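You operate a simulated robot arm through the tools that you are given. There is no shell and no other tool.

The job below is to be done with a simulated robot arm. You get a single attempt, and the scene is never put back.

JOB
Set the controls near the middle shelf of the roller bench. At the end: the orange knob is turned to 3; the grey knob is turned to 2; the yellow knob is turned to 7; the blue knob is turned to 9; whatever was shut is shut again. Leave all else as you found it, and nothing knocked over.

It is judged by the outcome, as a careful person would: the job done as asked, and still so three seconds after it is handed in. It fails if anything else is knocked over, pushed out of place, dropped, spilled or broken.

ROBOT AND FRAMES
A 7-joint arm with a two-finger parallel gripper, fixed in place. Base frame: the origin is at the foot of the arm, x ahead of it, y to its left, z up; the work surface is at about z = 0.9. Lengths are in m, angles in degrees, forces in N, time in s.
With the tool pointing down near the work surface it reaches from about 0.38 to 0.9 m from the base axis. Its first joint turns from -143.0 to 143.0 degrees. Payload 3 kg.
The tool frame sits at the grasp point between the pads (the TCP): z along the fingers, y along the line on which they close. The tips reach 0.03 m beyond it. Largest opening 0.094 m; finger width 0.028, thickness 0.01; the body of the gripper, 0.05 by 0.096 m, starts 0.055 m behind the TCP.
Orientation is told as [roll, pitch, yaw] about the base's x, y, z axes, in that order, counted from this pose: with the fingers straight down and closing along the base's y, the tool's x points along the base's -x, its y along +y and its z along -z.

CONTROLS
- The arm moves only by the tool arm_command. Its argument "increments" is a list of rows, each an object of numbers (a shift or turn left out is 0, a gripper value left out holds the last): "x", "y", "z": the shift along the tool's x, y, z in units of 200 mm (1.0 is 200 mm); "rx", "ry", "rz": the turn, a rotation vector about the tool's x, y, z in units of 90 degrees (1.0 is 90 degrees); "gripper": the finger opening in m, from 0 to 0.094. In form: [{"x": .., "y": .., "z": .., "rx": .., "ry": .., "rz": .., "gripper": ..}, ...]. A call has 1 to 20 rows; each row is the pose to reach, as a shift and turn from the pose commanded when the call began, along the tool's axes at that moment. A call with a number of a shift or a turn outside -1 to 1 is refused whole. A row lasts 0.2 s, in which the tool goes at most 0.05 m and 8.6 degrees; a call with a longer step from one row to the next is refused whole, and so is a gripper value outside its range. Where a pose cannot be reached the arm comes as near as it can. A force on the tool above 40 N (or 10 N above the force at the start of the call, whichever is more), or a blocked arm, ends the call early, and 0.2 s more pass. The fingers move at their own pace (about 0.072 m/s each) and stop on an object; they squeeze with about 36 N. The grip force told is the motor's: it shows also when the fingers shut on nothing. Time passes only in rows, and 0.2 s behind the last, so rows that repeat a pose let the fingers close. It gives the time, the measured TCP pose, the force on the tool (base axes), the opening and the grip force at its end, in the units of the frame above (readings bear some noise), with the torque about the TCP (base axes, N m) and any sound that the robot's microphone picked up.
- Cameras (640 x 400 px; columns grow to the right, rows downward): "scene" is fixed at [0.2207, 0.6505, 1.5037]; the picture's right is [-0.80, -0.60, 0.00], its down [-0.33, 0.45, -0.83] and it looks along [0.49, -0.67, -0.56] (base axes); focal length 324 px, centre (320, 200). "wrist" rides on the gripper at [0.076, 0.014, -0.103] in the tool frame; the picture's right is [-0.18, 0.98, 0.00], its down [-0.75, -0.14, -0.64] and it looks along [-0.63, -0.12, 0.77] (tool axes); focal length 243 px, centre (320, 200). There is no depth. A picture from a camera that has moved, and an enlarged one, comes with that camera's place and axes in the base frame and with its lens.
- camera(camera): a new picture of that camera. No time passes.
- enlarge(camera, box): a new picture of the part [left, top, right, bottom] of that camera's present view, enlarged. No time passes.
- hand_in(): hands the job in; it is judged then, once.

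Nothing tells you positions but the pictures and the camera data. Unless the task says otherwise, let go and move clear before handing in.

The tools are called after "Emit:" as a command line: name --argument value ..., lists and objects as JSON in quotes. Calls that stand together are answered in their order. arm_command: Moves the arm, as the interface text tells. Its arguments: {"type":"object","properties":{"increments":{"type":"array"}},"required":["increments"]} The other tools are called the same way: camera (camera) takes a picture; enlarge (camera, box) takes an enlarged picture of a part of a camera's view; hand_in () hands the job in.

At the start:

```text
clock: 0.0
tcp_pos: [0.533, 0.1367, 1.245]
tool_rot: [-0.1, 0.1, 0.0]
force: [0.0, 0.1, -0.1]
moment: [-0.01, 0.02, -0.03]
gripper_width: 0.0942
grip_force: 0.1
```

scene: 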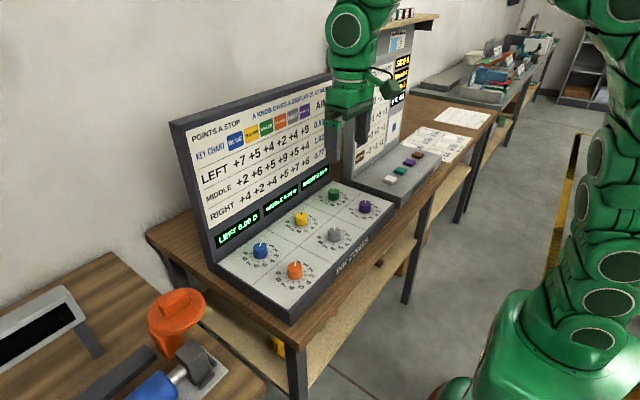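
wrist: 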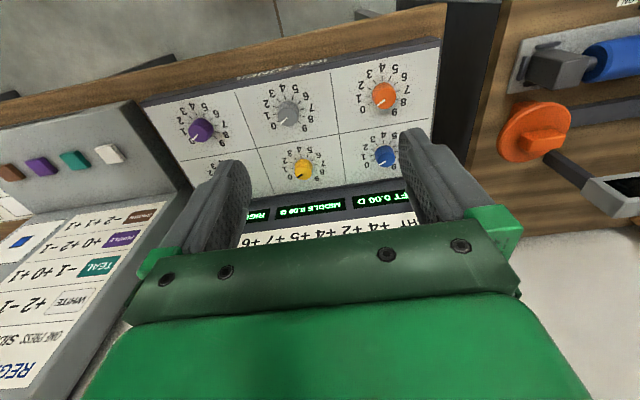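

I see a control panel with six knobs (blue, yellow, green, orange, grey, purple) ahead of the arm, below a sign board. I'll look closer at both views before moving anything.

Emit:
enlarge --camera "scene" --box '[200, 160, 420, 320]'

Emit:
enlarge --camera "wrist" --box '[140, 30, 450, 230]'

Emit:
enlarge --camera "scene" --box '[170, 70, 350, 250]'

Emit:
enlarge --camera "scene" --box '[330, 0, 520, 220]'

```text
2.50 times, centred on (310, 240) of scene
camera zoom: at [0.2207, 0.6505, 1.5037], right [-0.8, -0.6, 0.0], down [-0.33, 0.45, -0.83], along [0.49, -0.67, -0.56], focal length 811 px, centre (345, 100)
```

zoom: 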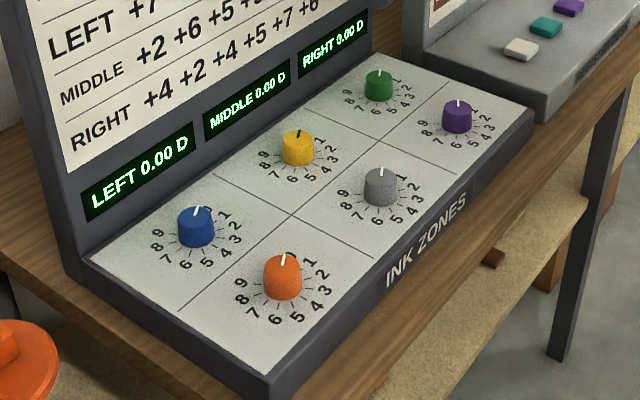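

```text
2.00 times, centred on (295, 130) of wrist
camera zoom: at [0.4554, 0.1505, 1.3468], right [0.18, 0.98, 0.0], down [0.75, -0.14, 0.64], along [0.63, -0.12, -0.77], focal length 485 px, centre (370, 340)
```

zoom: 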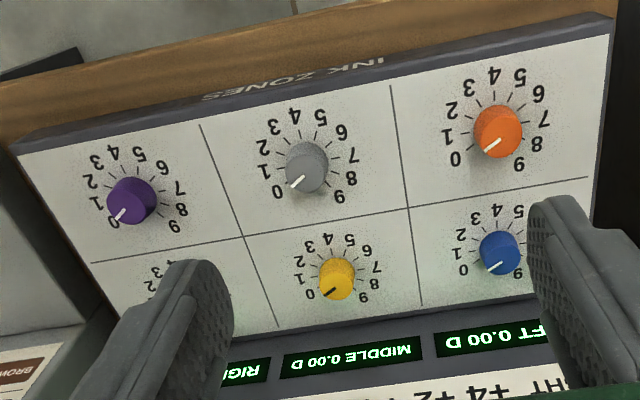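

```text
2.22 times, centred on (260, 160) of scene
camera zoom: at [0.2207, 0.6505, 1.5037], right [-0.8, -0.6, 0.0], down [-0.33, 0.45, -0.83], along [0.49, -0.67, -0.56], focal length 720 px, centre (453, 289)
```

zoom: 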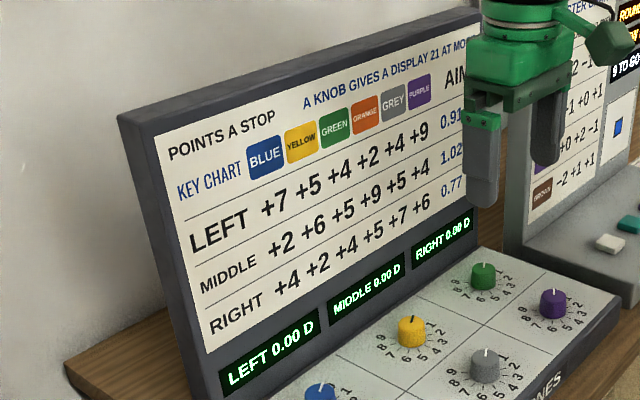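

```text
1.82 times, centred on (425, 110) of scene
camera zoom: at [0.2207, 0.6505, 1.5037], right [-0.8, -0.6, 0.0], down [-0.33, 0.45, -0.83], along [0.49, -0.67, -0.56], focal length 590 px, centre (129, 364)
```

zoom: 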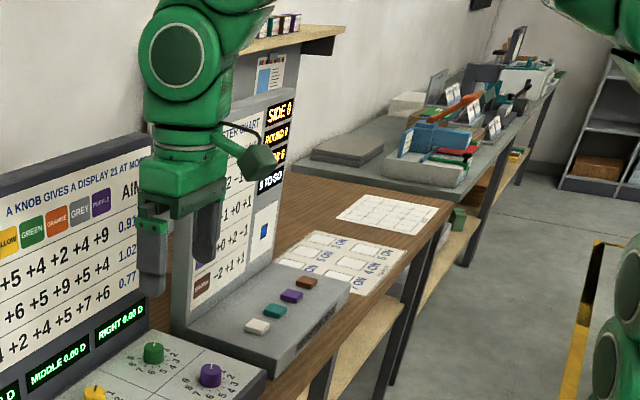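

The panel with six knobs is clear, all reading 0. There's also a large orange part on the bench at the left, so I'll check the rest of the scene for other controls or covers.

Emit:
enlarge --camera "scene" --box '[0, 250, 240, 400]'

Emit:
enlarge --camera "wrist" --box '[440, 0, 640, 230]'

Emit:
enlarge --camera "scene" --box '[200, 240, 440, 400]'

Emit:
enlarge --camera "wrist" --box '[0, 100, 200, 400]'

Emit:
enlarge --camera "scene" --box '[420, 10, 640, 150]'

```text
2.67 times, centred on (120, 325) of scene
camera zoom: at [0.2207, 0.6505, 1.5037], right [-0.8, -0.6, 0.0], down [-0.33, 0.45, -0.83], along [0.49, -0.67, -0.56], focal length 865 px, centre (853, -133)
```

zoom: 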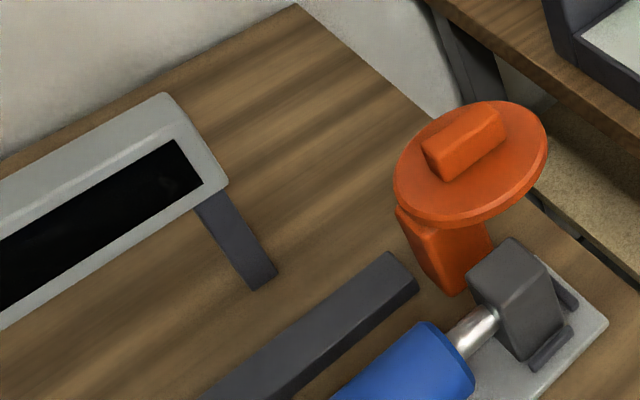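

```text
1.74 times, centred on (540, 115) of wrist
camera zoom: at [0.4554, 0.1505, 1.3468], right [0.18, 0.98, 0.0], down [0.75, -0.14, 0.64], along [0.63, -0.12, -0.77], focal length 422 px, centre (-63, 348)
```

zoom: 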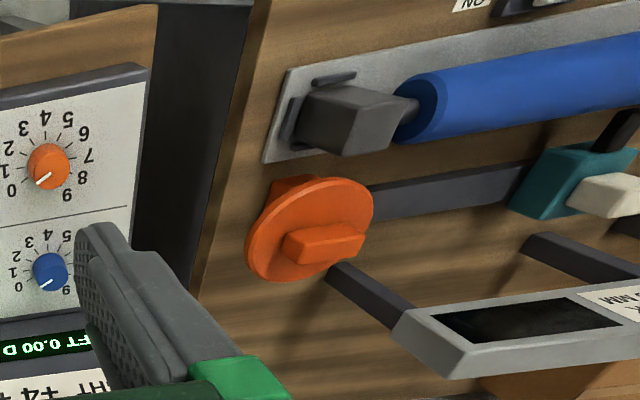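

```text
2.50 times, centred on (320, 320) of scene
camera zoom: at [0.2207, 0.6505, 1.5037], right [-0.8, -0.6, 0.0], down [-0.33, 0.45, -0.83], along [0.49, -0.67, -0.56], focal length 811 px, centre (320, -100)
```

zoom: 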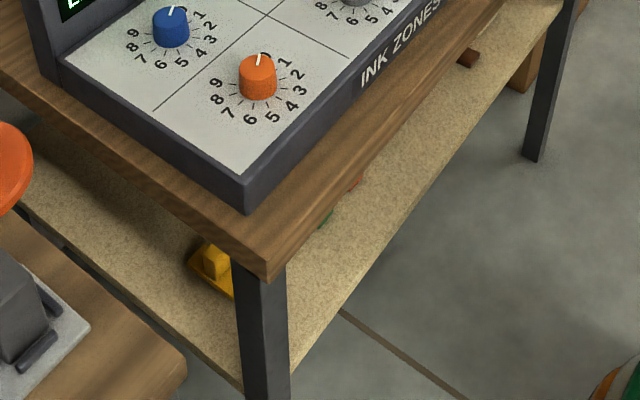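

```text
1.33 times, centred on (100, 250) of wrist
camera zoom: at [0.4554, 0.1505, 1.3468], right [0.18, 0.98, 0.0], down [0.75, -0.14, 0.64], along [0.63, -0.12, -0.77], focal length 324 px, centre (613, 133)
```

zoom: 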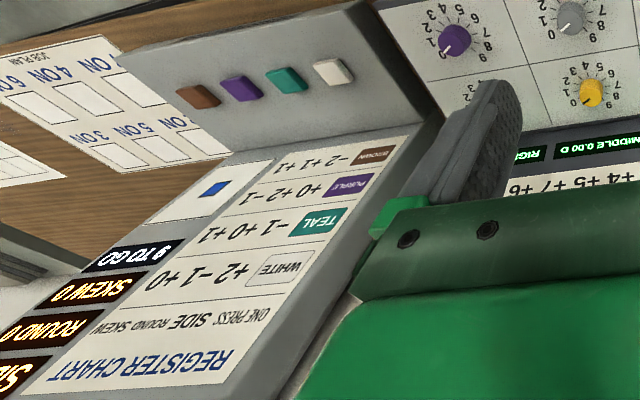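

```text
2.86 times, centred on (530, 80) of scene
camera zoom: at [0.2207, 0.6505, 1.5037], right [-0.8, -0.6, 0.0], down [-0.33, 0.45, -0.83], along [0.49, -0.67, -0.56], focal length 926 px, centre (-280, 543)
```

zoom: 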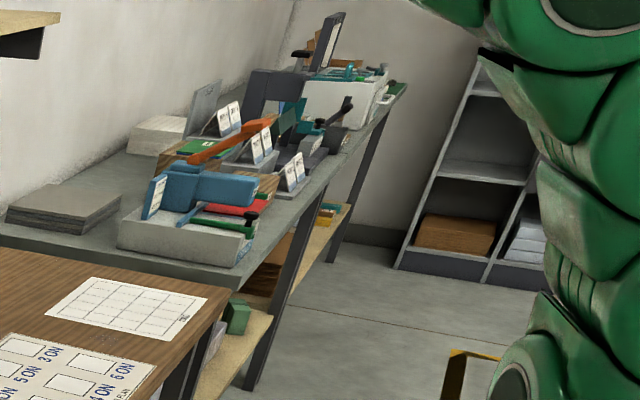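

All six knobs sit on the "INK ZONES" panel at about x 0.6–0.7 and read 0. Before deciding that's the right set, I'll turn the wrist to look at the left bench, which carries a roller.

Emit:
arm_command --increments '[{"rz": -0.09}, {"rz": -0.18}, {"rz": -0.27}, {"rz": -0.36}, {"rz": -0.45}, {"rz": -0.54}, {"rz": -0.63}, {"rz": -0.72}, {"rz": -0.72}]'

Emit:
camera --camera "wrist"

Emit:
camera --camera "scene"

```text
clock: 2.0
tcp_pos: [0.5324, 0.137, 1.2442]
tool_rot: [0.0, 0.0, 65.0]
force: [0.1, 0.4, 0.3]
moment: [0.0, -0.01, 0.01]
gripper_width: 0.0939
grip_force: 0.1
```

```text
taken
camera wrist: at [0.4864, 0.0734, 1.3467], right [-0.81, 0.58, 0.0], down [0.45, 0.62, 0.64], along [0.37, 0.52, -0.77], focal length 243 px, centre (320, 200)
```

wrist: 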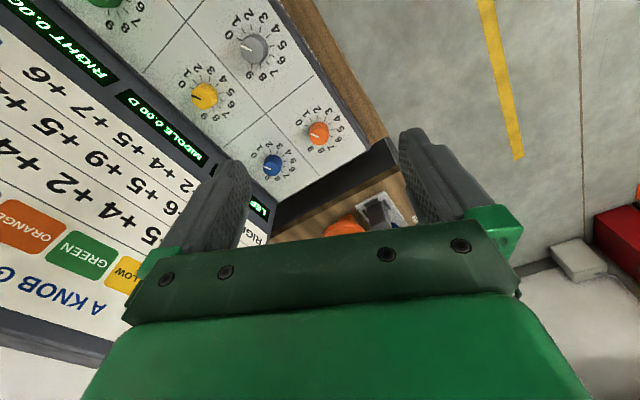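

```text
taken
```

scene: 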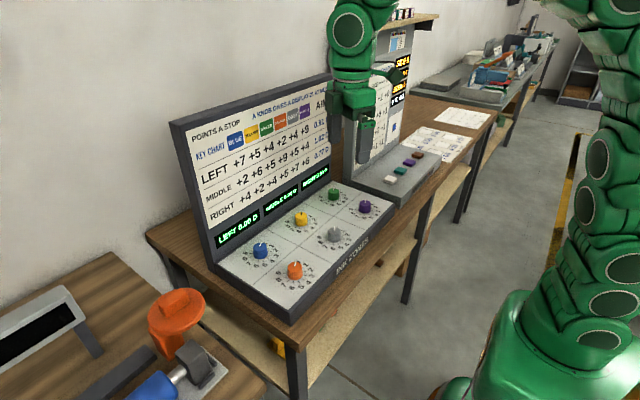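

The wrist can only see a sliver of the left bench from here. I'll lift a little and move left over open floor to get a proper look at it.

Emit:
arm_command --increments '[{"x": -0.09, "y": 0.18, "z": -0.1, "rz": -0.05}, {"x": -0.18, "y": 0.37, "z": -0.2, "rz": -0.1}, {"x": -0.27, "y": 0.56, "z": -0.3, "rz": -0.15}, {"x": -0.36, "y": 0.75, "z": -0.4, "rz": -0.2}, {"x": -0.46, "y": 0.94, "z": -0.5, "rz": -0.25}, {"x": -0.46, "y": 0.94, "z": -0.5, "rz": -0.25}]'

Emit:
camera --camera "wrist"

```text
clock: 3.4
tcp_pos: [0.4005, 0.2996, 1.3451]
tool_rot: [0.1, 0.0, 87.4]
force: [0.2, 0.9, 0.2]
moment: [0.02, -0.01, 0.0]
gripper_width: 0.094
grip_force: 0.0
```

```text
taken
camera wrist: at [0.3815, 0.2251, 1.4471], right [-0.97, 0.23, 0.0], down [0.18, 0.75, 0.64], along [0.15, 0.62, -0.77], focal length 243 px, centre (320, 200)
```

wrist: 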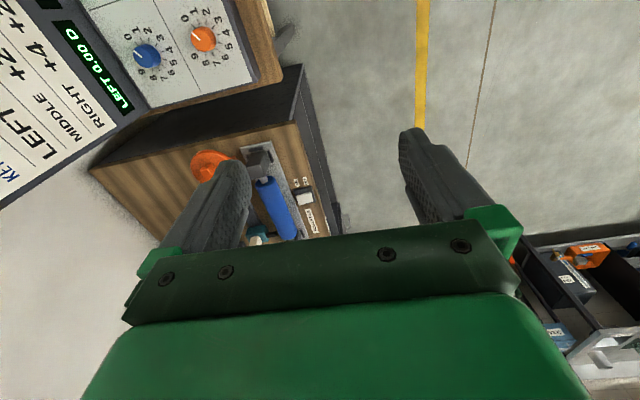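

Part of the left bench with a roller shows, along with shelving behind it to the left. I'll tilt the wrist up to see that properly.

Emit:
arm_command --increments '[{"ry": -0.09}, {"ry": -0.18}, {"ry": -0.27}, {"ry": -0.36}, {"ry": -0.45}, {"ry": -0.54}, {"ry": -0.54}]'

Emit:
camera --camera "wrist"

```text
clock: 5.0
tcp_pos: [0.4019, 0.3001, 1.3452]
tool_rot: [0.0, -48.8, 87.4]
force: [0.3, 0.6, -0.4]
moment: [0.0, -0.03, -0.01]
gripper_width: 0.0939
grip_force: 0.1
```

```text
taken
camera wrist: at [0.3804, 0.1731, 1.3546], right [-0.98, 0.17, 0.14], down [0.14, 0.01, 0.99], along [0.16, 0.99, -0.03], focal length 243 px, centre (320, 200)
```

wrist: 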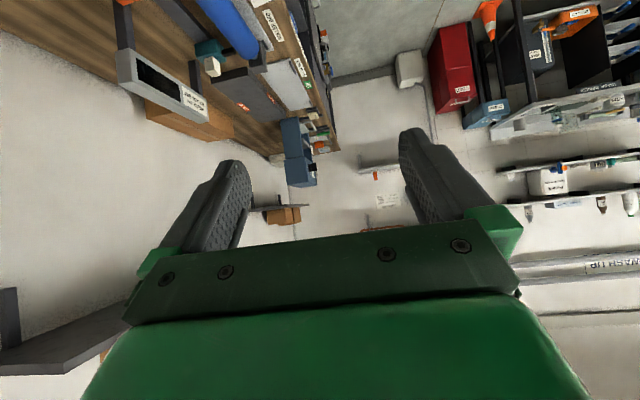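

Emit:
enlarge --camera "wrist" --box '[90, 0, 350, 190]'

Emit:
enlarge --camera "wrist" --box '[400, 0, 640, 280]'

Emit:
enlarge --camera "scene" --box '[360, 0, 640, 175]'

```text
2.11 times, centred on (220, 95) of wrist
camera zoom: at [0.3804, 0.1731, 1.3546], right [-0.98, 0.17, 0.14], down [0.14, 0.01, 0.99], along [0.16, 0.99, -0.03], focal length 511 px, centre (530, 421)
```

zoom: 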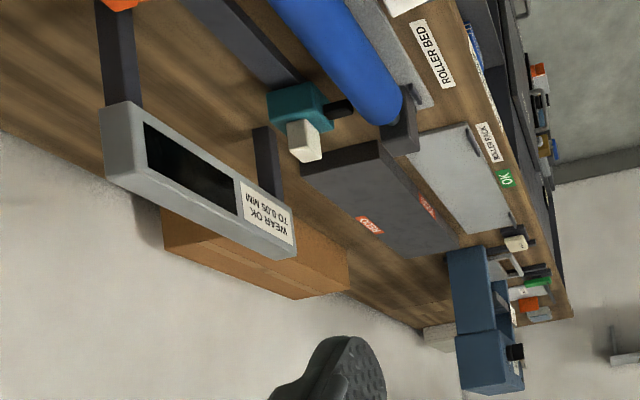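

```text
1.43 times, centred on (520, 140) of wrist
camera zoom: at [0.3804, 0.1731, 1.3546], right [-0.98, 0.17, 0.14], down [0.14, 0.01, 0.99], along [0.16, 0.99, -0.03], focal length 347 px, centre (34, 286)
```

zoom: 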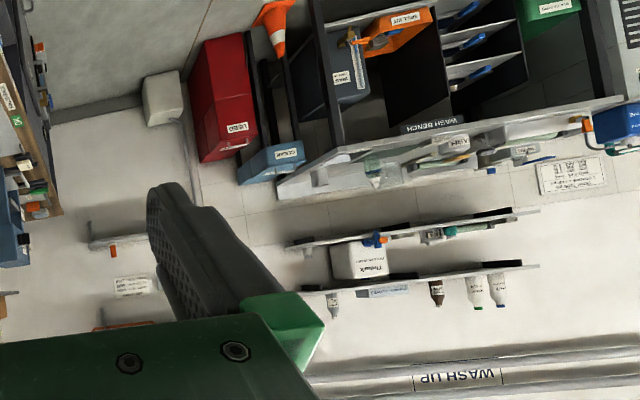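

```text
2.29 times, centred on (500, 88) of scene
camera zoom: at [0.2207, 0.6505, 1.5037], right [-0.8, -0.6, 0.0], down [-0.33, 0.45, -0.83], along [0.49, -0.67, -0.56], focal length 741 px, centre (-91, 457)
```

zoom: 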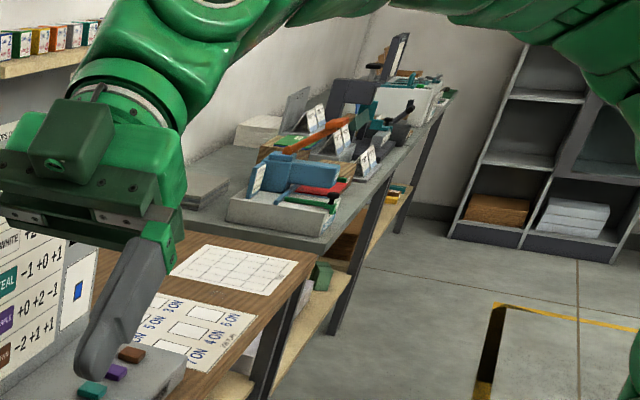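

The left bench is labelled "ROLLER BED", so it's probably the roller bench. I'll lower the wrist over the open floor in front of it and look at its front for shelves or other controls.

Emit:
arm_command --increments '[{"x": 0.06, "y": 0.13, "z": 0.16, "rx": 0.028, "ry": 0.033, "rz": 0.025}, {"x": 0.12, "y": 0.26, "z": 0.32, "rx": 0.056, "ry": 0.066, "rz": 0.05}, {"x": 0.18, "y": 0.39, "z": 0.48, "rx": 0.084, "ry": 0.1, "rz": 0.075}, {"x": 0.24, "y": 0.52, "z": 0.64, "rx": 0.112, "ry": 0.133, "rz": 0.1}, {"x": 0.3, "y": 0.65, "z": 0.8, "rx": 0.14, "ry": 0.166, "rz": 0.125}, {"x": 0.37, "y": 0.77, "z": 0.94, "rx": 0.167, "ry": 0.2, "rz": 0.147}, {"x": 0.37, "y": 0.77, "z": 0.94, "rx": 0.167, "ry": 0.2, "rz": 0.147}]'

Emit:
camera --camera "wrist"

Emit:
camera --camera "scene"

```text
clock: 6.6
tcp_pos: [0.2317, 0.4076, 1.1717]
tool_rot: [3.2, -32.1, 67.5]
force: [0.3, 0.0, 0.0]
moment: [-0.03, -0.02, -0.01]
gripper_width: 0.0941
grip_force: 0.0
```

```text
taken
camera wrist: at [0.1772, 0.301, 1.2178], right [-0.86, 0.49, 0.14], down [0.28, 0.21, 0.94], along [0.43, 0.84, -0.32], focal length 243 px, centre (320, 200)
```

wrist: 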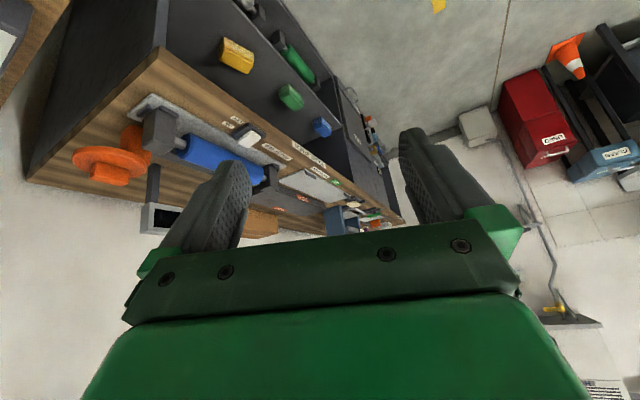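

```text
taken
```

scene: 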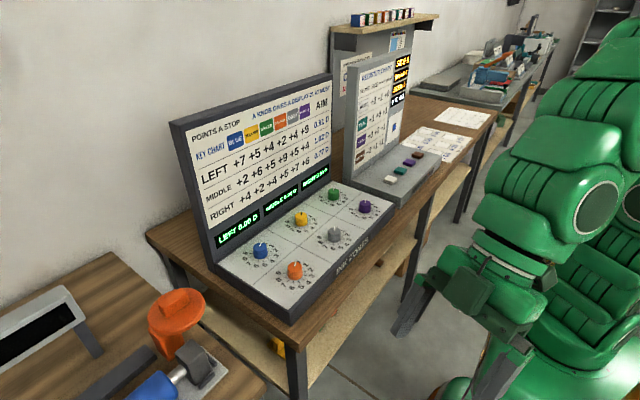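

The front of the roller bench carries coloured fittings (yellow, green, blue and more), so I'll look closer.

Emit:
enlarge --camera "wrist" --box '[160, 0, 400, 230]'

Emit:
enlarge --camera "wrist" --box '[200, 0, 340, 140]'

Emit:
enlarge --camera "scene" --box '[320, 0, 460, 180]'

```text
1.74 times, centred on (280, 115) of wrist
camera zoom: at [0.1772, 0.301, 1.2178], right [-0.86, 0.49, 0.14], down [0.28, 0.21, 0.94], along [0.43, 0.84, -0.32], focal length 422 px, centre (390, 348)
```

zoom: 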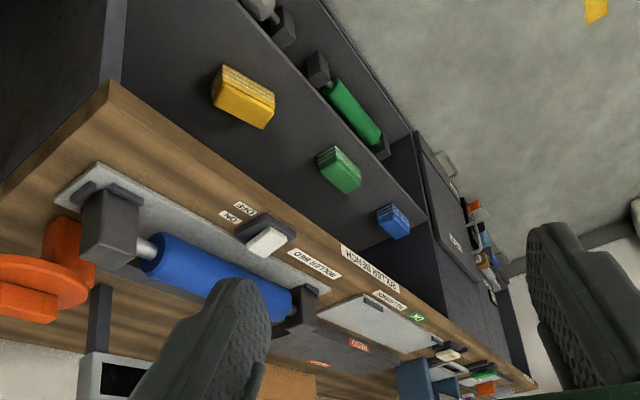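

```text
2.86 times, centred on (270, 70) of wrist
camera zoom: at [0.1772, 0.301, 1.2178], right [-0.86, 0.49, 0.14], down [0.28, 0.21, 0.94], along [0.43, 0.84, -0.32], focal length 693 px, centre (463, 571)
```

zoom: 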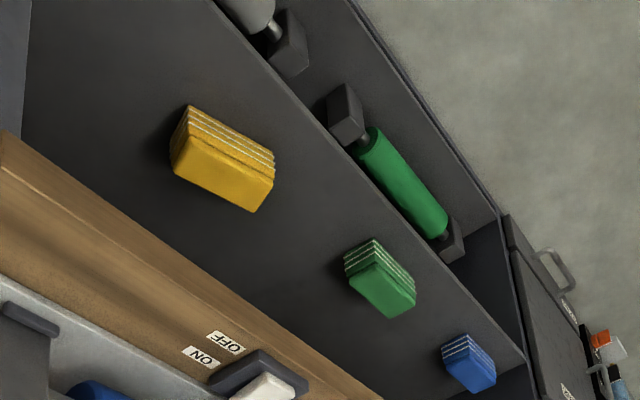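

```text
2.22 times, centred on (390, 90) of scene
camera zoom: at [0.2207, 0.6505, 1.5037], right [-0.8, -0.6, 0.0], down [-0.33, 0.45, -0.83], along [0.49, -0.67, -0.56], focal length 720 px, centre (164, 444)
```

zoom: 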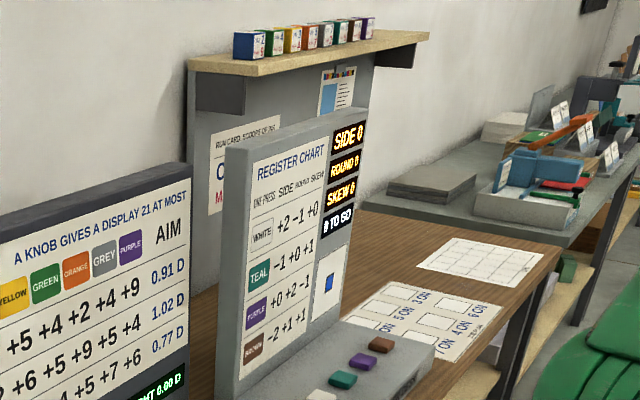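

The left bench is labelled "ROLLER BENCH", and its shelves hold cloths and rollers with no numbered knobs. The INK ZONES panel next to it is the only control set with these colours, so it's the one meant. I'll go back over the panel and level the tool to measure the knobs.

Emit:
arm_command --increments '[{"x": 0.008, "y": -0.131, "z": -0.131, "rx": 0.007, "ry": 0.0713, "rz": 0.002}, {"x": 0.016, "y": -0.262, "z": -0.262, "rx": 0.014, "ry": 0.1427, "rz": 0.004}, {"x": 0.025, "y": -0.394, "z": -0.392, "rx": 0.021, "ry": 0.214, "rz": 0.006}, {"x": 0.034, "y": -0.525, "z": -0.523, "rx": 0.028, "ry": 0.2853, "rz": 0.008}, {"x": 0.042, "y": -0.656, "z": -0.654, "rx": 0.0347, "ry": 0.3567, "rz": 0.01}, {"x": 0.042, "y": -0.656, "z": -0.654, "rx": 0.0347, "ry": 0.3567, "rz": 0.01}]'

```text
clock: 8.0
tcp_pos: [0.3413, 0.2804, 1.2794]
tool_rot: [-3.1, 0.2, 65.6]
force: [0.0, -0.1, -0.5]
moment: [-0.02, 0.01, -0.01]
gripper_width: 0.0941
grip_force: 0.1
```

Next I'll shift back over the front of the panel and remove the small roll.

Emit:
arm_command --increments '[{"x": 0.074, "y": -0.18, "z": 0.09, "rx": -0.007}, {"x": 0.147, "y": -0.359, "z": 0.18, "rx": -0.014}, {"x": 0.221, "y": -0.539, "z": 0.27, "rx": -0.021}, {"x": 0.295, "y": -0.718, "z": 0.36, "rx": -0.028}, {"x": 0.3685, "y": -0.8975, "z": 0.4485, "rx": -0.0344}, {"x": 0.3685, "y": -0.8975, "z": 0.4485, "rx": -0.0344}]'

Emit:
arm_command --increments '[{"rz": 0.09}, {"rz": 0.18}, {"rz": 0.27}, {"rz": 0.36}, {"rz": 0.45}, {"rz": 0.54}, {"rz": 0.63}, {"rz": 0.729}, {"rz": 0.729}]'

Emit:
camera --camera "wrist"

```text
clock: 9.4
tcp_pos: [0.4791, 0.1376, 1.2109]
tool_rot: [-2.9, 1.0, 65.9]
force: [0.1, -0.5, -0.1]
moment: [0.04, 0.03, -0.01]
gripper_width: 0.0938
grip_force: 0.2
```

```text
refused: row 8 steps farther than a row can; nothing moved
```

```text
taken
camera wrist: at [0.4311, 0.0761, 1.3136], right [-0.82, 0.57, -0.05], down [0.41, 0.65, 0.64], along [0.39, 0.5, -0.77], focal length 243 px, centre (320, 200)
```

wrist: 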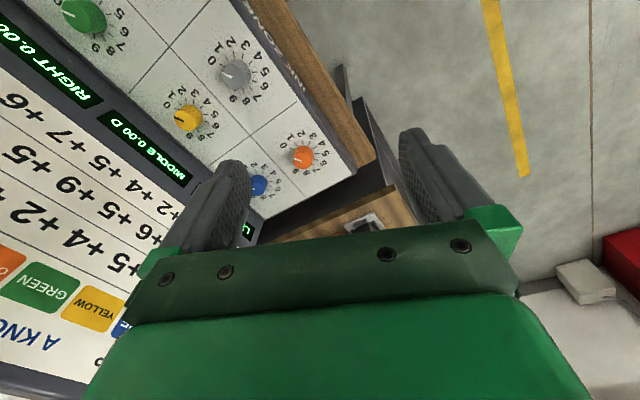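

The level isn't quite right yet (roll about -3°), and the last turn was refused for too large a step. I'll repeat the yaw in smaller steps and check the readout.

Emit:
arm_command --increments '[{"rz": 0.085}, {"rz": 0.17}, {"rz": 0.255}, {"rz": 0.34}, {"rz": 0.425}, {"rz": 0.51}, {"rz": 0.595}, {"rz": 0.68}, {"rz": 0.73}, {"rz": 0.73}]'

Emit:
camera --camera "wrist"

```text
clock: 11.6
tcp_pos: [0.4798, 0.1375, 1.2099]
tool_rot: [-2.0, -2.0, 0.2]
force: [0.0, -1.1, 0.8]
moment: [0.02, -0.01, 0.0]
gripper_width: 0.094
grip_force: 0.1
```

```text
taken
camera wrist: at [0.3991, 0.1546, 1.3089], right [0.18, 0.98, -0.03], down [0.73, -0.12, 0.67], along [0.66, -0.14, -0.74], focal length 243 px, centre (320, 200)
```

wrist: 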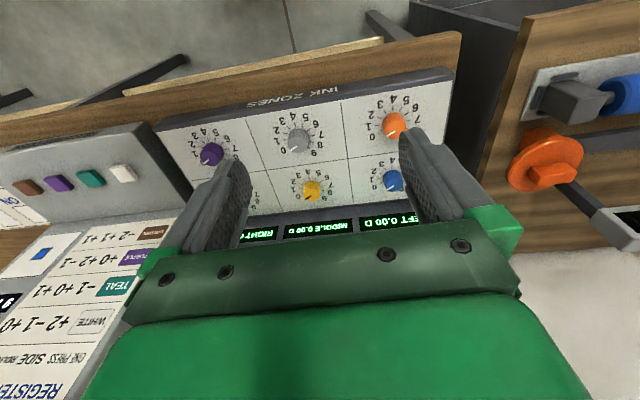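

The tool carries a 2° tilt left over from the earlier moves. I'll correct it and lower slightly for a better look at the dials.

Emit:
arm_command --increments '[{"rx": -0.022, "ry": 0.022}, {"z": 0.15, "rx": -0.022, "ry": 0.022}, {"z": 0.3, "rx": -0.022, "ry": 0.022}, {"z": 0.3, "rx": -0.022, "ry": 0.022}]'

Emit:
camera --camera "wrist"

```text
clock: 12.6
tcp_pos: [0.4812, 0.1353, 1.1502]
tool_rot: [-0.1, -0.1, 0.3]
force: [0.6, 0.1, -0.3]
moment: [-0.01, 0.02, 0.02]
gripper_width: 0.0938
grip_force: 0.0
```

```text
taken
camera wrist: at [0.4045, 0.1484, 1.2522], right [0.18, 0.98, 0.0], down [0.75, -0.14, 0.64], along [0.63, -0.12, -0.77], focal length 243 px, centre (320, 200)
```

wrist: 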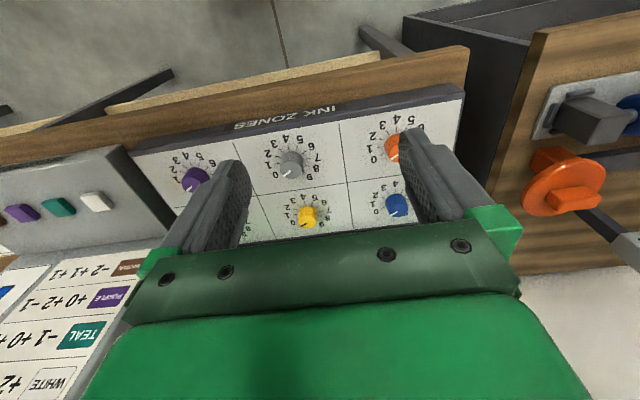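

The tool is level now, and I have a good view of the middle knobs. I'll enlarge both cameras to measure the dials.

Emit:
enlarge --camera "wrist" --box '[240, 110, 400, 230]'

Emit:
enlarge --camera "scene" --box '[230, 180, 390, 300]'

```text
3.33 times, centred on (320, 170) of wrist
camera zoom: at [0.4045, 0.1484, 1.2522], right [0.18, 0.98, 0.0], down [0.75, -0.14, 0.64], along [0.63, -0.12, -0.77], focal length 809 px, centre (320, 300)
```

zoom: 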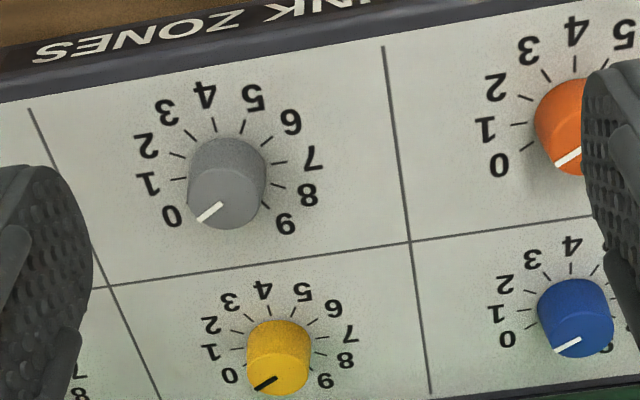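

```text
3.33 times, centred on (310, 240) of scene
camera zoom: at [0.2207, 0.6505, 1.5037], right [-0.8, -0.6, 0.0], down [-0.33, 0.45, -0.83], along [0.49, -0.67, -0.56], focal length 1081 px, centre (353, 67)
```

zoom: 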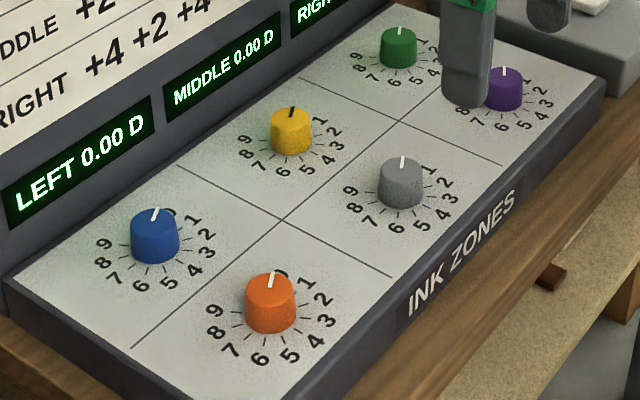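

The dials have 30° per stop, numbered clockwise from above, with 0 about 60° clockwise from "away from robot". I estimate orange at (0.601, 0.234), grey at (0.601, 0.065), yellow at (0.716, 0.065) and blue at (0.717, 0.233), with the panel at z ≈ 0.904 and knob tops near 0.931. I'll start by hovering above the orange knob to check the centring.

Emit:
arm_command --increments '[{"x": -0.12, "y": 0.098, "z": 0.1, "gripper": 0.075}, {"x": -0.24, "y": 0.196, "z": 0.2, "gripper": 0.075}, {"x": -0.36, "y": 0.294, "z": 0.3, "gripper": 0.075}, {"x": -0.48, "y": 0.392, "z": 0.4, "gripper": 0.075}, {"x": -0.6, "y": 0.49, "z": 0.5, "gripper": 0.075}, {"x": -0.6, "y": 0.49, "z": 0.5, "gripper": 0.075}]'

Emit:
camera --camera "wrist"

Emit:
camera --camera "scene"

```text
clock: 14.0
tcp_pos: [0.604, 0.2342, 1.0498]
tool_rot: [-0.1, -0.1, 0.2]
force: [0.0, -0.2, 0.0]
moment: [-0.01, -0.01, -0.02]
gripper_width: 0.0752
grip_force: 0.1
```

```text
taken
camera wrist: at [0.5251, 0.2476, 1.1521], right [0.18, 0.98, 0.0], down [0.75, -0.14, 0.64], along [0.63, -0.12, -0.77], focal length 243 px, centre (320, 200)
```

wrist: 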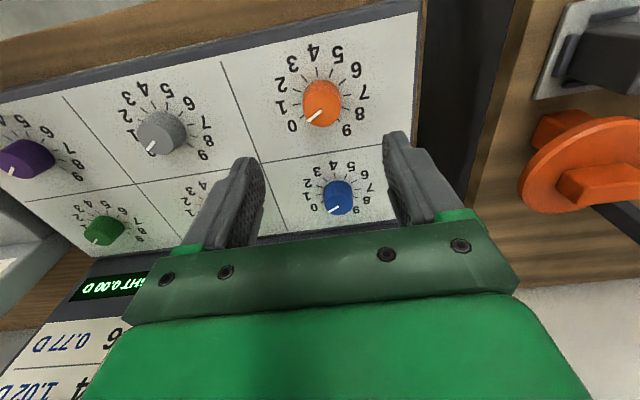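

```text
taken
```

scene: 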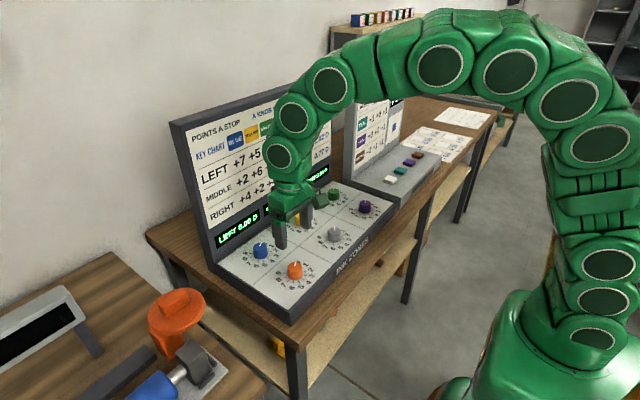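

Emit:
enlarge --camera "wrist" --box '[260, 30, 400, 130]'

Emit:
enlarge --camera "wrist" --box '[270, 130, 410, 230]'

Emit:
enlarge --camera "scene" --box '[220, 170, 340, 300]'

```text
4.00 times, centred on (330, 80) of wrist
camera zoom: at [0.5251, 0.2476, 1.1521], right [0.18, 0.98, 0.0], down [0.75, -0.14, 0.64], along [0.63, -0.12, -0.77], focal length 970 px, centre (280, 680)
```

zoom: 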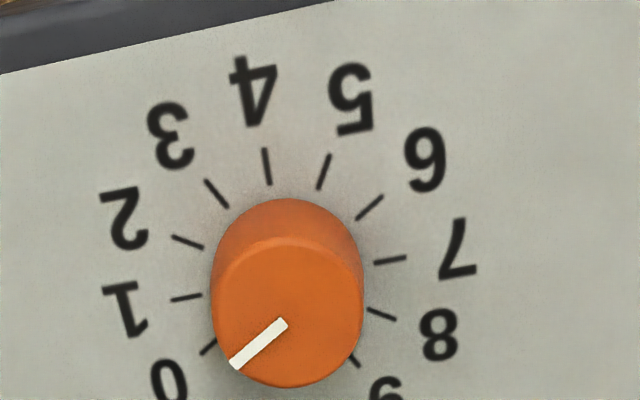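

```text
4.00 times, centred on (340, 180) of wrist
camera zoom: at [0.5251, 0.2476, 1.1521], right [0.18, 0.98, 0.0], down [0.75, -0.14, 0.64], along [0.63, -0.12, -0.77], focal length 970 px, centre (240, 280)
```

zoom: 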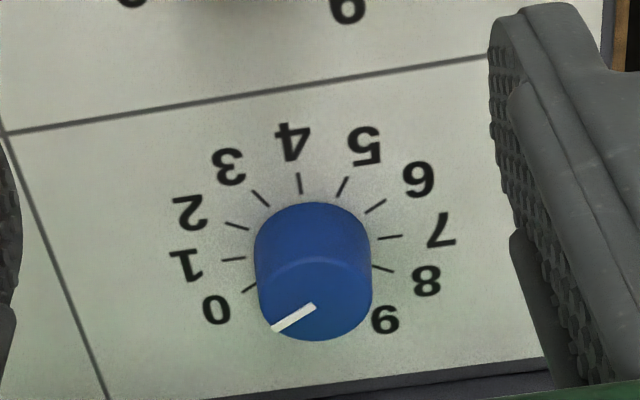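

```text
3.08 times, centred on (280, 235) of scene
camera zoom: at [0.2207, 0.6505, 1.5037], right [-0.8, -0.6, 0.0], down [-0.33, 0.45, -0.83], along [0.49, -0.67, -0.56], focal length 998 px, centre (443, 92)
```

zoom: 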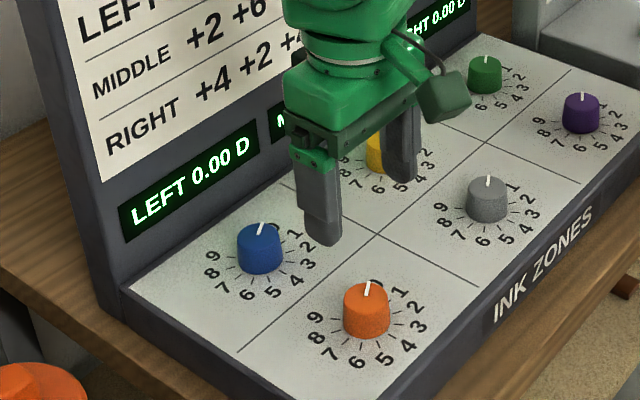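

Orange is centred at (0.602, 0.234), within about 1 mm of the tool, and blue is at about (0.718, 0.234). I'll pre-turn the gripper by +45°, so a 90° clockwise turn stays comfortable, and come partway down.

Emit:
arm_command --increments '[{"x": -0.005, "y": 0.003, "rz": -0.09}, {"x": -0.005, "y": 0.003, "rz": -0.18}, {"x": -0.005, "y": 0.003, "rz": -0.27}, {"x": -0.005, "y": 0.003, "rz": -0.36}, {"x": -0.005, "y": 0.003, "rz": -0.44}, {"x": -0.005, "y": 0.003, "rz": -0.5, "gripper": 0.07}, {"x": -0.005, "y": 0.003, "z": 0.15, "rz": -0.5}, {"x": -0.005, "y": 0.003, "z": 0.35, "rz": -0.5}, {"x": -0.005, "y": 0.003, "z": 0.35, "rz": -0.5}]'

Emit:
camera --camera "wrist"

Emit:
enlarge --camera "scene" --box '[220, 170, 340, 300]'

```text
clock: 16.0
tcp_pos: [0.603, 0.2353, 0.9797]
tool_rot: [-0.1, 0.0, 45.1]
force: [-1.0, -0.4, 0.6]
moment: [0.01, -0.02, 0.01]
gripper_width: 0.0702
grip_force: 0.0
```

```text
taken
camera wrist: at [0.5382, 0.1898, 1.082], right [-0.57, 0.82, 0.0], down [0.63, 0.44, 0.64], along [0.53, 0.36, -0.77], focal length 243 px, centre (320, 200)
```

wrist: 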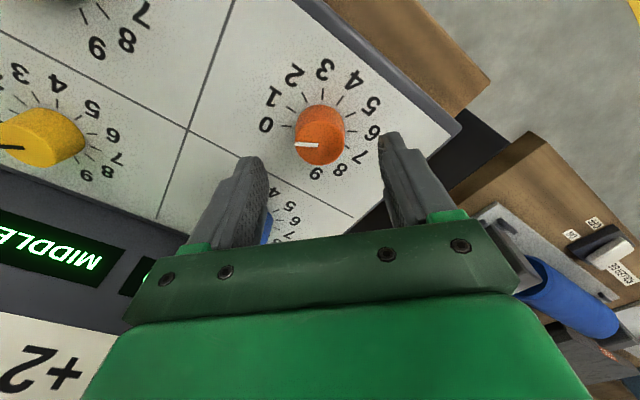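

```text
3.08 times, centred on (280, 235) of scene
camera zoom: at [0.2207, 0.6505, 1.5037], right [-0.8, -0.6, 0.0], down [-0.33, 0.45, -0.83], along [0.49, -0.67, -0.56], focal length 998 px, centre (443, 92)
```

zoom: 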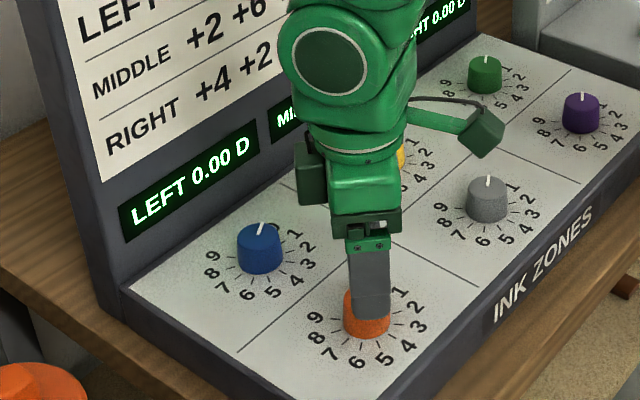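

The knob is centred between the fingers. I'll descend so the tips sit about 7 mm above the panel, then close on the knob.

Emit:
arm_command --increments '[{"z": 0.1}, {"z": 0.19}, {"z": 0.19}]'

Emit:
arm_command --increments '[{"gripper": 0.03}, {"gripper": 0.03}, {"gripper": 0.03}, {"gripper": 0.03}]'

Emit:
camera --camera "wrist"

```text
clock: 16.8
tcp_pos: [0.6028, 0.234, 0.9419]
tool_rot: [-0.1, 0.0, 45.2]
force: [0.2, -0.2, 0.0]
moment: [0.03, 0.02, -0.01]
gripper_width: 0.0699
grip_force: 0.1
```

```text
clock: 17.8
tcp_pos: [0.6044, 0.2329, 0.9426]
tool_rot: [0.0, 0.0, 45.2]
force: [10.5, -6.6, -5.7]
moment: [-0.09, -0.51, -0.05]
gripper_width: 0.0356
grip_force: 44.9
```

```text
taken
camera wrist: at [0.5386, 0.1895, 1.0447], right [-0.57, 0.82, 0.0], down [0.63, 0.44, 0.64], along [0.53, 0.36, -0.77], focal length 243 px, centre (320, 200)
```

wrist: 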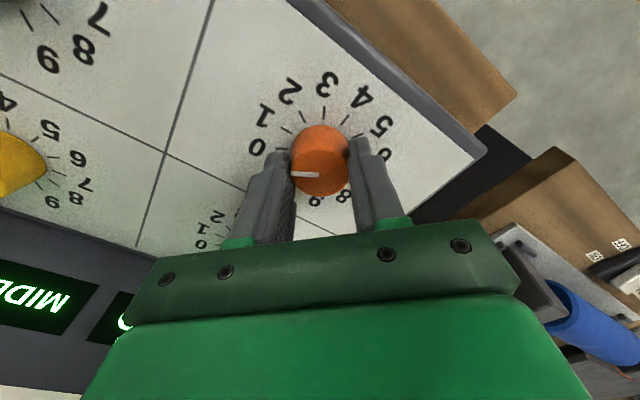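

The grip is firm at 35.6 mm, with a small side force suggesting a 1 mm offset that I'll take out. I'll turn one stop (30° clockwise) first and check the response.

Emit:
arm_command --increments '[{"y": -0.005}, {"y": -0.005, "rz": 0.083}, {"y": -0.005, "rz": 0.167}, {"y": -0.005, "rz": 0.25}, {"y": -0.005, "rz": 0.333}, {"y": -0.005, "rz": 0.333}]'

Emit:
enlarge --camera "wrist" --box '[220, 60, 420, 210]'

Emit:
enlarge --camera "scene" --box '[180, 160, 340, 300]'

```text
clock: 19.4
tcp_pos: [0.6034, 0.2351, 0.9425]
tool_rot: [0.1, 0.0, 15.3]
force: [-4.3, -1.4, 12.3]
moment: [-0.14, 0.41, 0.0]
gripper_width: 0.0358
grip_force: 45.0
stopped in row 6: the force on the tool passed its limit at 41 N (the readings are from after the stop); the commanded pose is now the measured one
```

```text
2.67 times, centred on (320, 135) of wrist
camera zoom: at [0.5249, 0.228, 1.0447], right [-0.08, 1.0, 0.0], down [0.76, 0.06, 0.64], along [0.64, 0.05, -0.77], focal length 647 px, centre (320, 373)
```

zoom: 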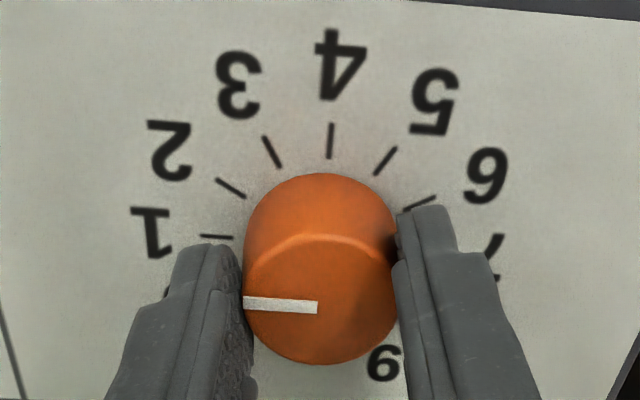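

```text
2.86 times, centred on (260, 230) of scene
camera zoom: at [0.2207, 0.6505, 1.5037], right [-0.8, -0.6, 0.0], down [-0.33, 0.45, -0.83], along [0.49, -0.67, -0.56], focal length 926 px, centre (491, 114)
```

zoom: 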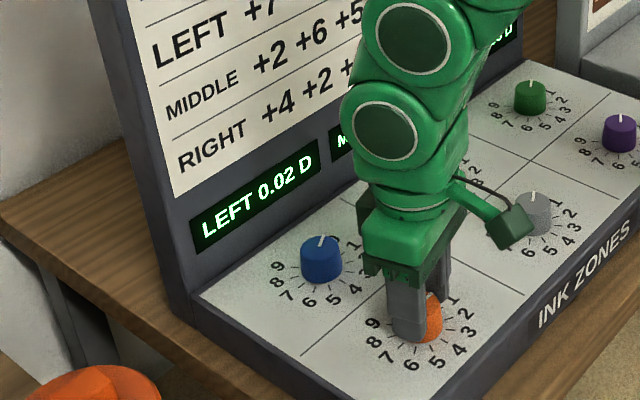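

The display now reads LEFT 0.02, so the knob took one stop cleanly and points at 1. The force limit tripped briefly, so I'll do the next stop more slowly.

Emit:
arm_command --increments '[{"rz": 0.05}, {"rz": 0.1}, {"rz": 0.15}, {"rz": 0.2}, {"rz": 0.25}, {"rz": 0.3}, {"rz": 0.333}, {"rz": 0.333}]'

Emit:
enlarge --camera "wrist" --box '[220, 60, 420, 210]'

```text
clock: 21.2
tcp_pos: [0.6029, 0.234, 0.9439]
tool_rot: [0.1, -0.1, -14.9]
force: [-6.5, 38.4, 6.2]
moment: [1.07, -0.01, 0.04]
gripper_width: 0.0357
grip_force: 45.4
```

```text
2.67 times, centred on (320, 135) of wrist
camera zoom: at [0.5321, 0.2682, 1.0446], right [0.43, 0.9, 0.0], down [0.69, -0.33, 0.64], along [0.58, -0.28, -0.77], focal length 647 px, centre (320, 373)
```

zoom: 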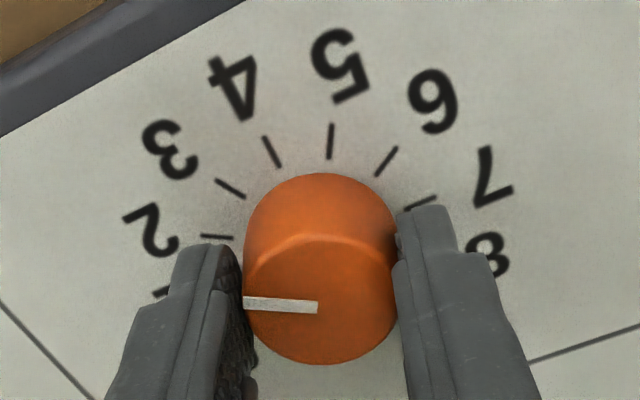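

The knob is at 2 now, but there's a 38 N side load along +y from a slight offset. I'll nudge the tool half a millimetre that way and see whether it relaxes.

Emit:
arm_command --increments '[{"y": 0.0025}, {"y": 0.0025}]'

```text
clock: 21.8
tcp_pos: [0.6029, 0.2361, 0.9425]
tool_rot: [0.0, -0.1, -14.7]
force: [-9.1, 37.6, 10.1]
moment: [1.17, 0.22, 0.07]
gripper_width: 0.0357
grip_force: 45.2
```

Barely any change, so the load comes from how the fingers settled. The knob is exactly on a stop, so I'll release, let it relax and look.

Emit:
arm_command --increments '[{"gripper": 0.05}, {"gripper": 0.06}, {"gripper": 0.06}]'

Emit:
enlarge --camera "wrist" --box '[220, 60, 420, 210]'

Emit:
enlarge --camera "scene" --box '[180, 160, 340, 300]'

```text
clock: 22.6
tcp_pos: [0.6043, 0.2351, 0.942]
tool_rot: [-0.1, 0.0, -14.8]
force: [-0.5, -0.7, -0.3]
moment: [0.04, 0.0, 0.0]
gripper_width: 0.0601
grip_force: 0.1
```

```text
2.67 times, centred on (320, 135) of wrist
camera zoom: at [0.5324, 0.2674, 1.0444], right [0.43, 0.9, 0.0], down [0.69, -0.33, 0.64], along [0.58, -0.28, -0.77], focal length 647 px, centre (320, 373)
```

zoom: 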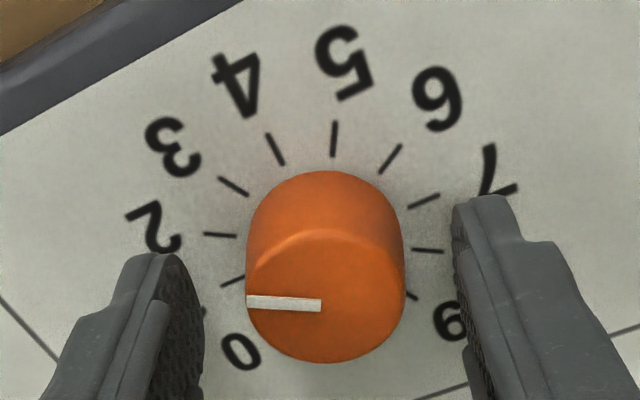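

```text
2.86 times, centred on (260, 230) of scene
camera zoom: at [0.2207, 0.6505, 1.5037], right [-0.8, -0.6, 0.0], down [-0.33, 0.45, -0.83], along [0.49, -0.67, -0.56], focal length 926 px, centre (491, 114)
```

zoom: 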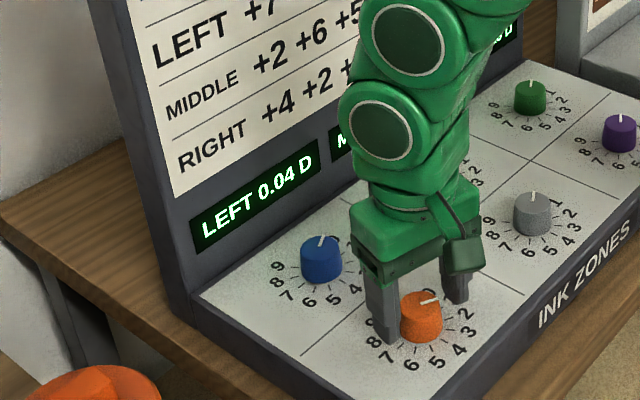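

The display reads LEFT 0.04, so the knob stayed on 2 after release. The picture shows the knob axis about 1.2 mm off along the closing line, so I'll correct for that and regrip.

Emit:
arm_command --increments '[{"y": 0.006, "x": 0.001}, {"y": 0.006, "x": 0.001, "gripper": 0.05}, {"y": 0.006, "x": 0.001, "gripper": 0.03}, {"y": 0.006, "x": 0.001, "gripper": 0.03}, {"y": 0.006, "x": 0.001, "gripper": 0.03}]'

```text
clock: 23.8
tcp_pos: [0.6024, 0.2366, 0.943]
tool_rot: [-0.2, 0.0, -14.7]
force: [-5.9, -17.3, 5.6]
moment: [-0.61, 0.43, -0.01]
gripper_width: 0.0358
grip_force: 45.2
```

The side load has dropped to 17 N, which is fine. Now the last 30° for orange, from 2 to 3.

Emit:
arm_command --increments '[{"rz": 0.05}, {"rz": 0.1}, {"rz": 0.15}, {"rz": 0.2}, {"rz": 0.25}, {"rz": 0.3}, {"rz": 0.333}, {"rz": 0.333}]'

Emit:
arm_command --increments '[{"gripper": 0.05}, {"gripper": 0.07}, {"gripper": 0.07}]'

Emit:
enlarge --camera "wrist" --box '[220, 60, 420, 210]'

Emit:
enlarge --camera "scene" --box '[180, 160, 340, 300]'

```text
clock: 25.6
tcp_pos: [0.603, 0.2366, 0.9425]
tool_rot: [0.1, -0.1, -44.9]
force: [-10.1, -6.0, 3.5]
moment: [-0.27, 0.1, -0.02]
gripper_width: 0.0358
grip_force: 44.6
```

```text
clock: 26.4
tcp_pos: [0.6028, 0.2361, 0.9431]
tool_rot: [0.1, -0.1, -44.9]
force: [0.3, 0.1, 0.2]
moment: [0.01, 0.0, -0.01]
gripper_width: 0.0699
grip_force: 0.0
```

```text
2.67 times, centred on (320, 135) of wrist
camera zoom: at [0.5587, 0.2996, 1.0444], right [0.82, 0.57, 0.0], down [0.43, -0.63, 0.64], along [0.37, -0.53, -0.77], focal length 647 px, centre (320, 373)
```

zoom: 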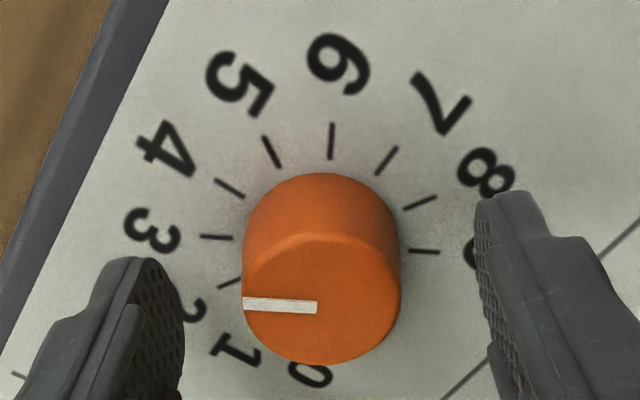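

```text
2.86 times, centred on (260, 230) of scene
camera zoom: at [0.2207, 0.6505, 1.5037], right [-0.8, -0.6, 0.0], down [-0.33, 0.45, -0.83], along [0.49, -0.67, -0.56], focal length 926 px, centre (491, 114)
```

zoom: 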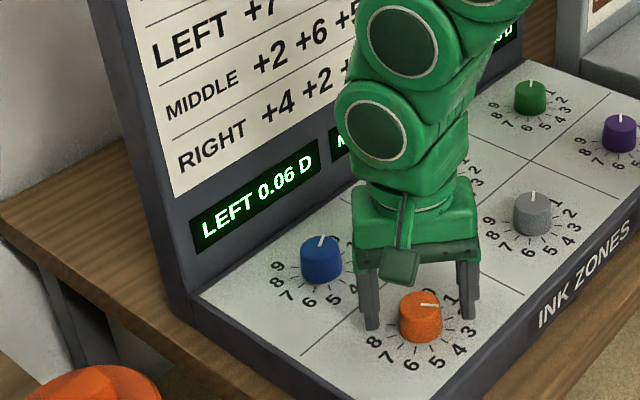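

Orange now points at 3 and the display agrees (LEFT 0.06). Next I'll rise clear, move over the grey knob with the gripper pre-turned to about +30°, and measure its centre.

Emit:
arm_command --increments '[{"z": -0.12}, {"z": -0.25}, {"x": -0.06, "y": -0.06, "z": -0.25, "rz": -0.083}, {"x": -0.12, "y": -0.12, "z": -0.25, "rz": -0.166}, {"x": -0.18, "y": -0.18, "z": -0.25, "rz": -0.25}, {"x": -0.24, "y": -0.24, "z": -0.25, "rz": -0.333}, {"x": -0.3, "y": -0.3, "z": -0.25, "rz": -0.416}, {"x": -0.36, "y": -0.36, "z": -0.25, "rz": -0.5}, {"x": -0.42, "y": -0.42, "z": -0.25, "rz": -0.583}, {"x": -0.48, "y": -0.48, "z": -0.25, "rz": -0.666}, {"x": -0.54, "y": -0.54, "z": -0.25, "rz": -0.75}, {"x": -0.6, "y": -0.602, "z": -0.25, "rz": -0.832}, {"x": -0.6, "y": -0.602, "z": -0.25, "rz": -0.832}]'

Emit:
camera --camera "wrist"

Emit:
camera --camera "scene"

```text
clock: 29.2
tcp_pos: [0.6048, 0.067, 0.9927]
tool_rot: [-0.1, -0.1, 30.2]
force: [0.7, -0.4, -0.5]
moment: [-0.02, 0.04, -0.03]
gripper_width: 0.07
grip_force: 0.1
```

```text
taken
camera wrist: at [0.5302, 0.0396, 1.0946], right [-0.34, 0.94, 0.0], down [0.72, 0.26, 0.64], along [0.61, 0.22, -0.77], focal length 243 px, centre (320, 200)
```

wrist: 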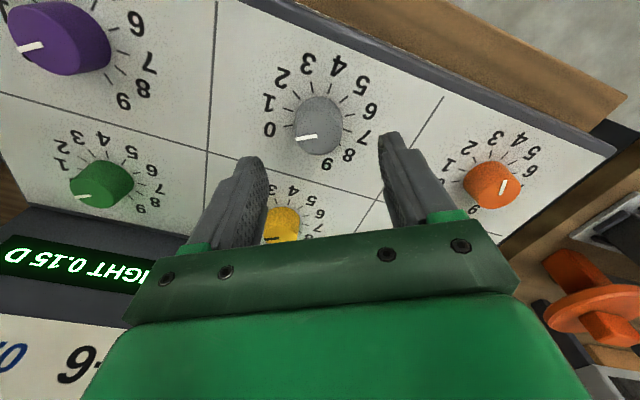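

```text
taken
```

scene: 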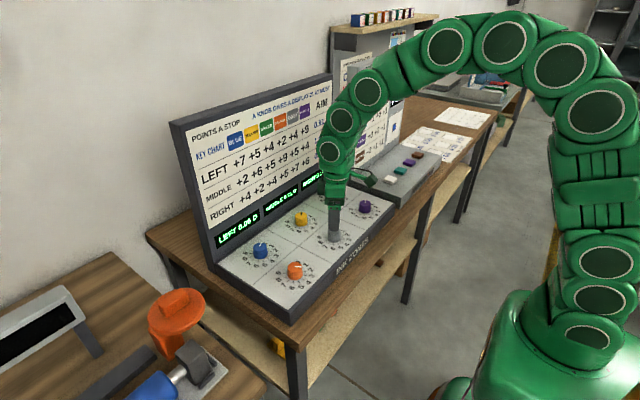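

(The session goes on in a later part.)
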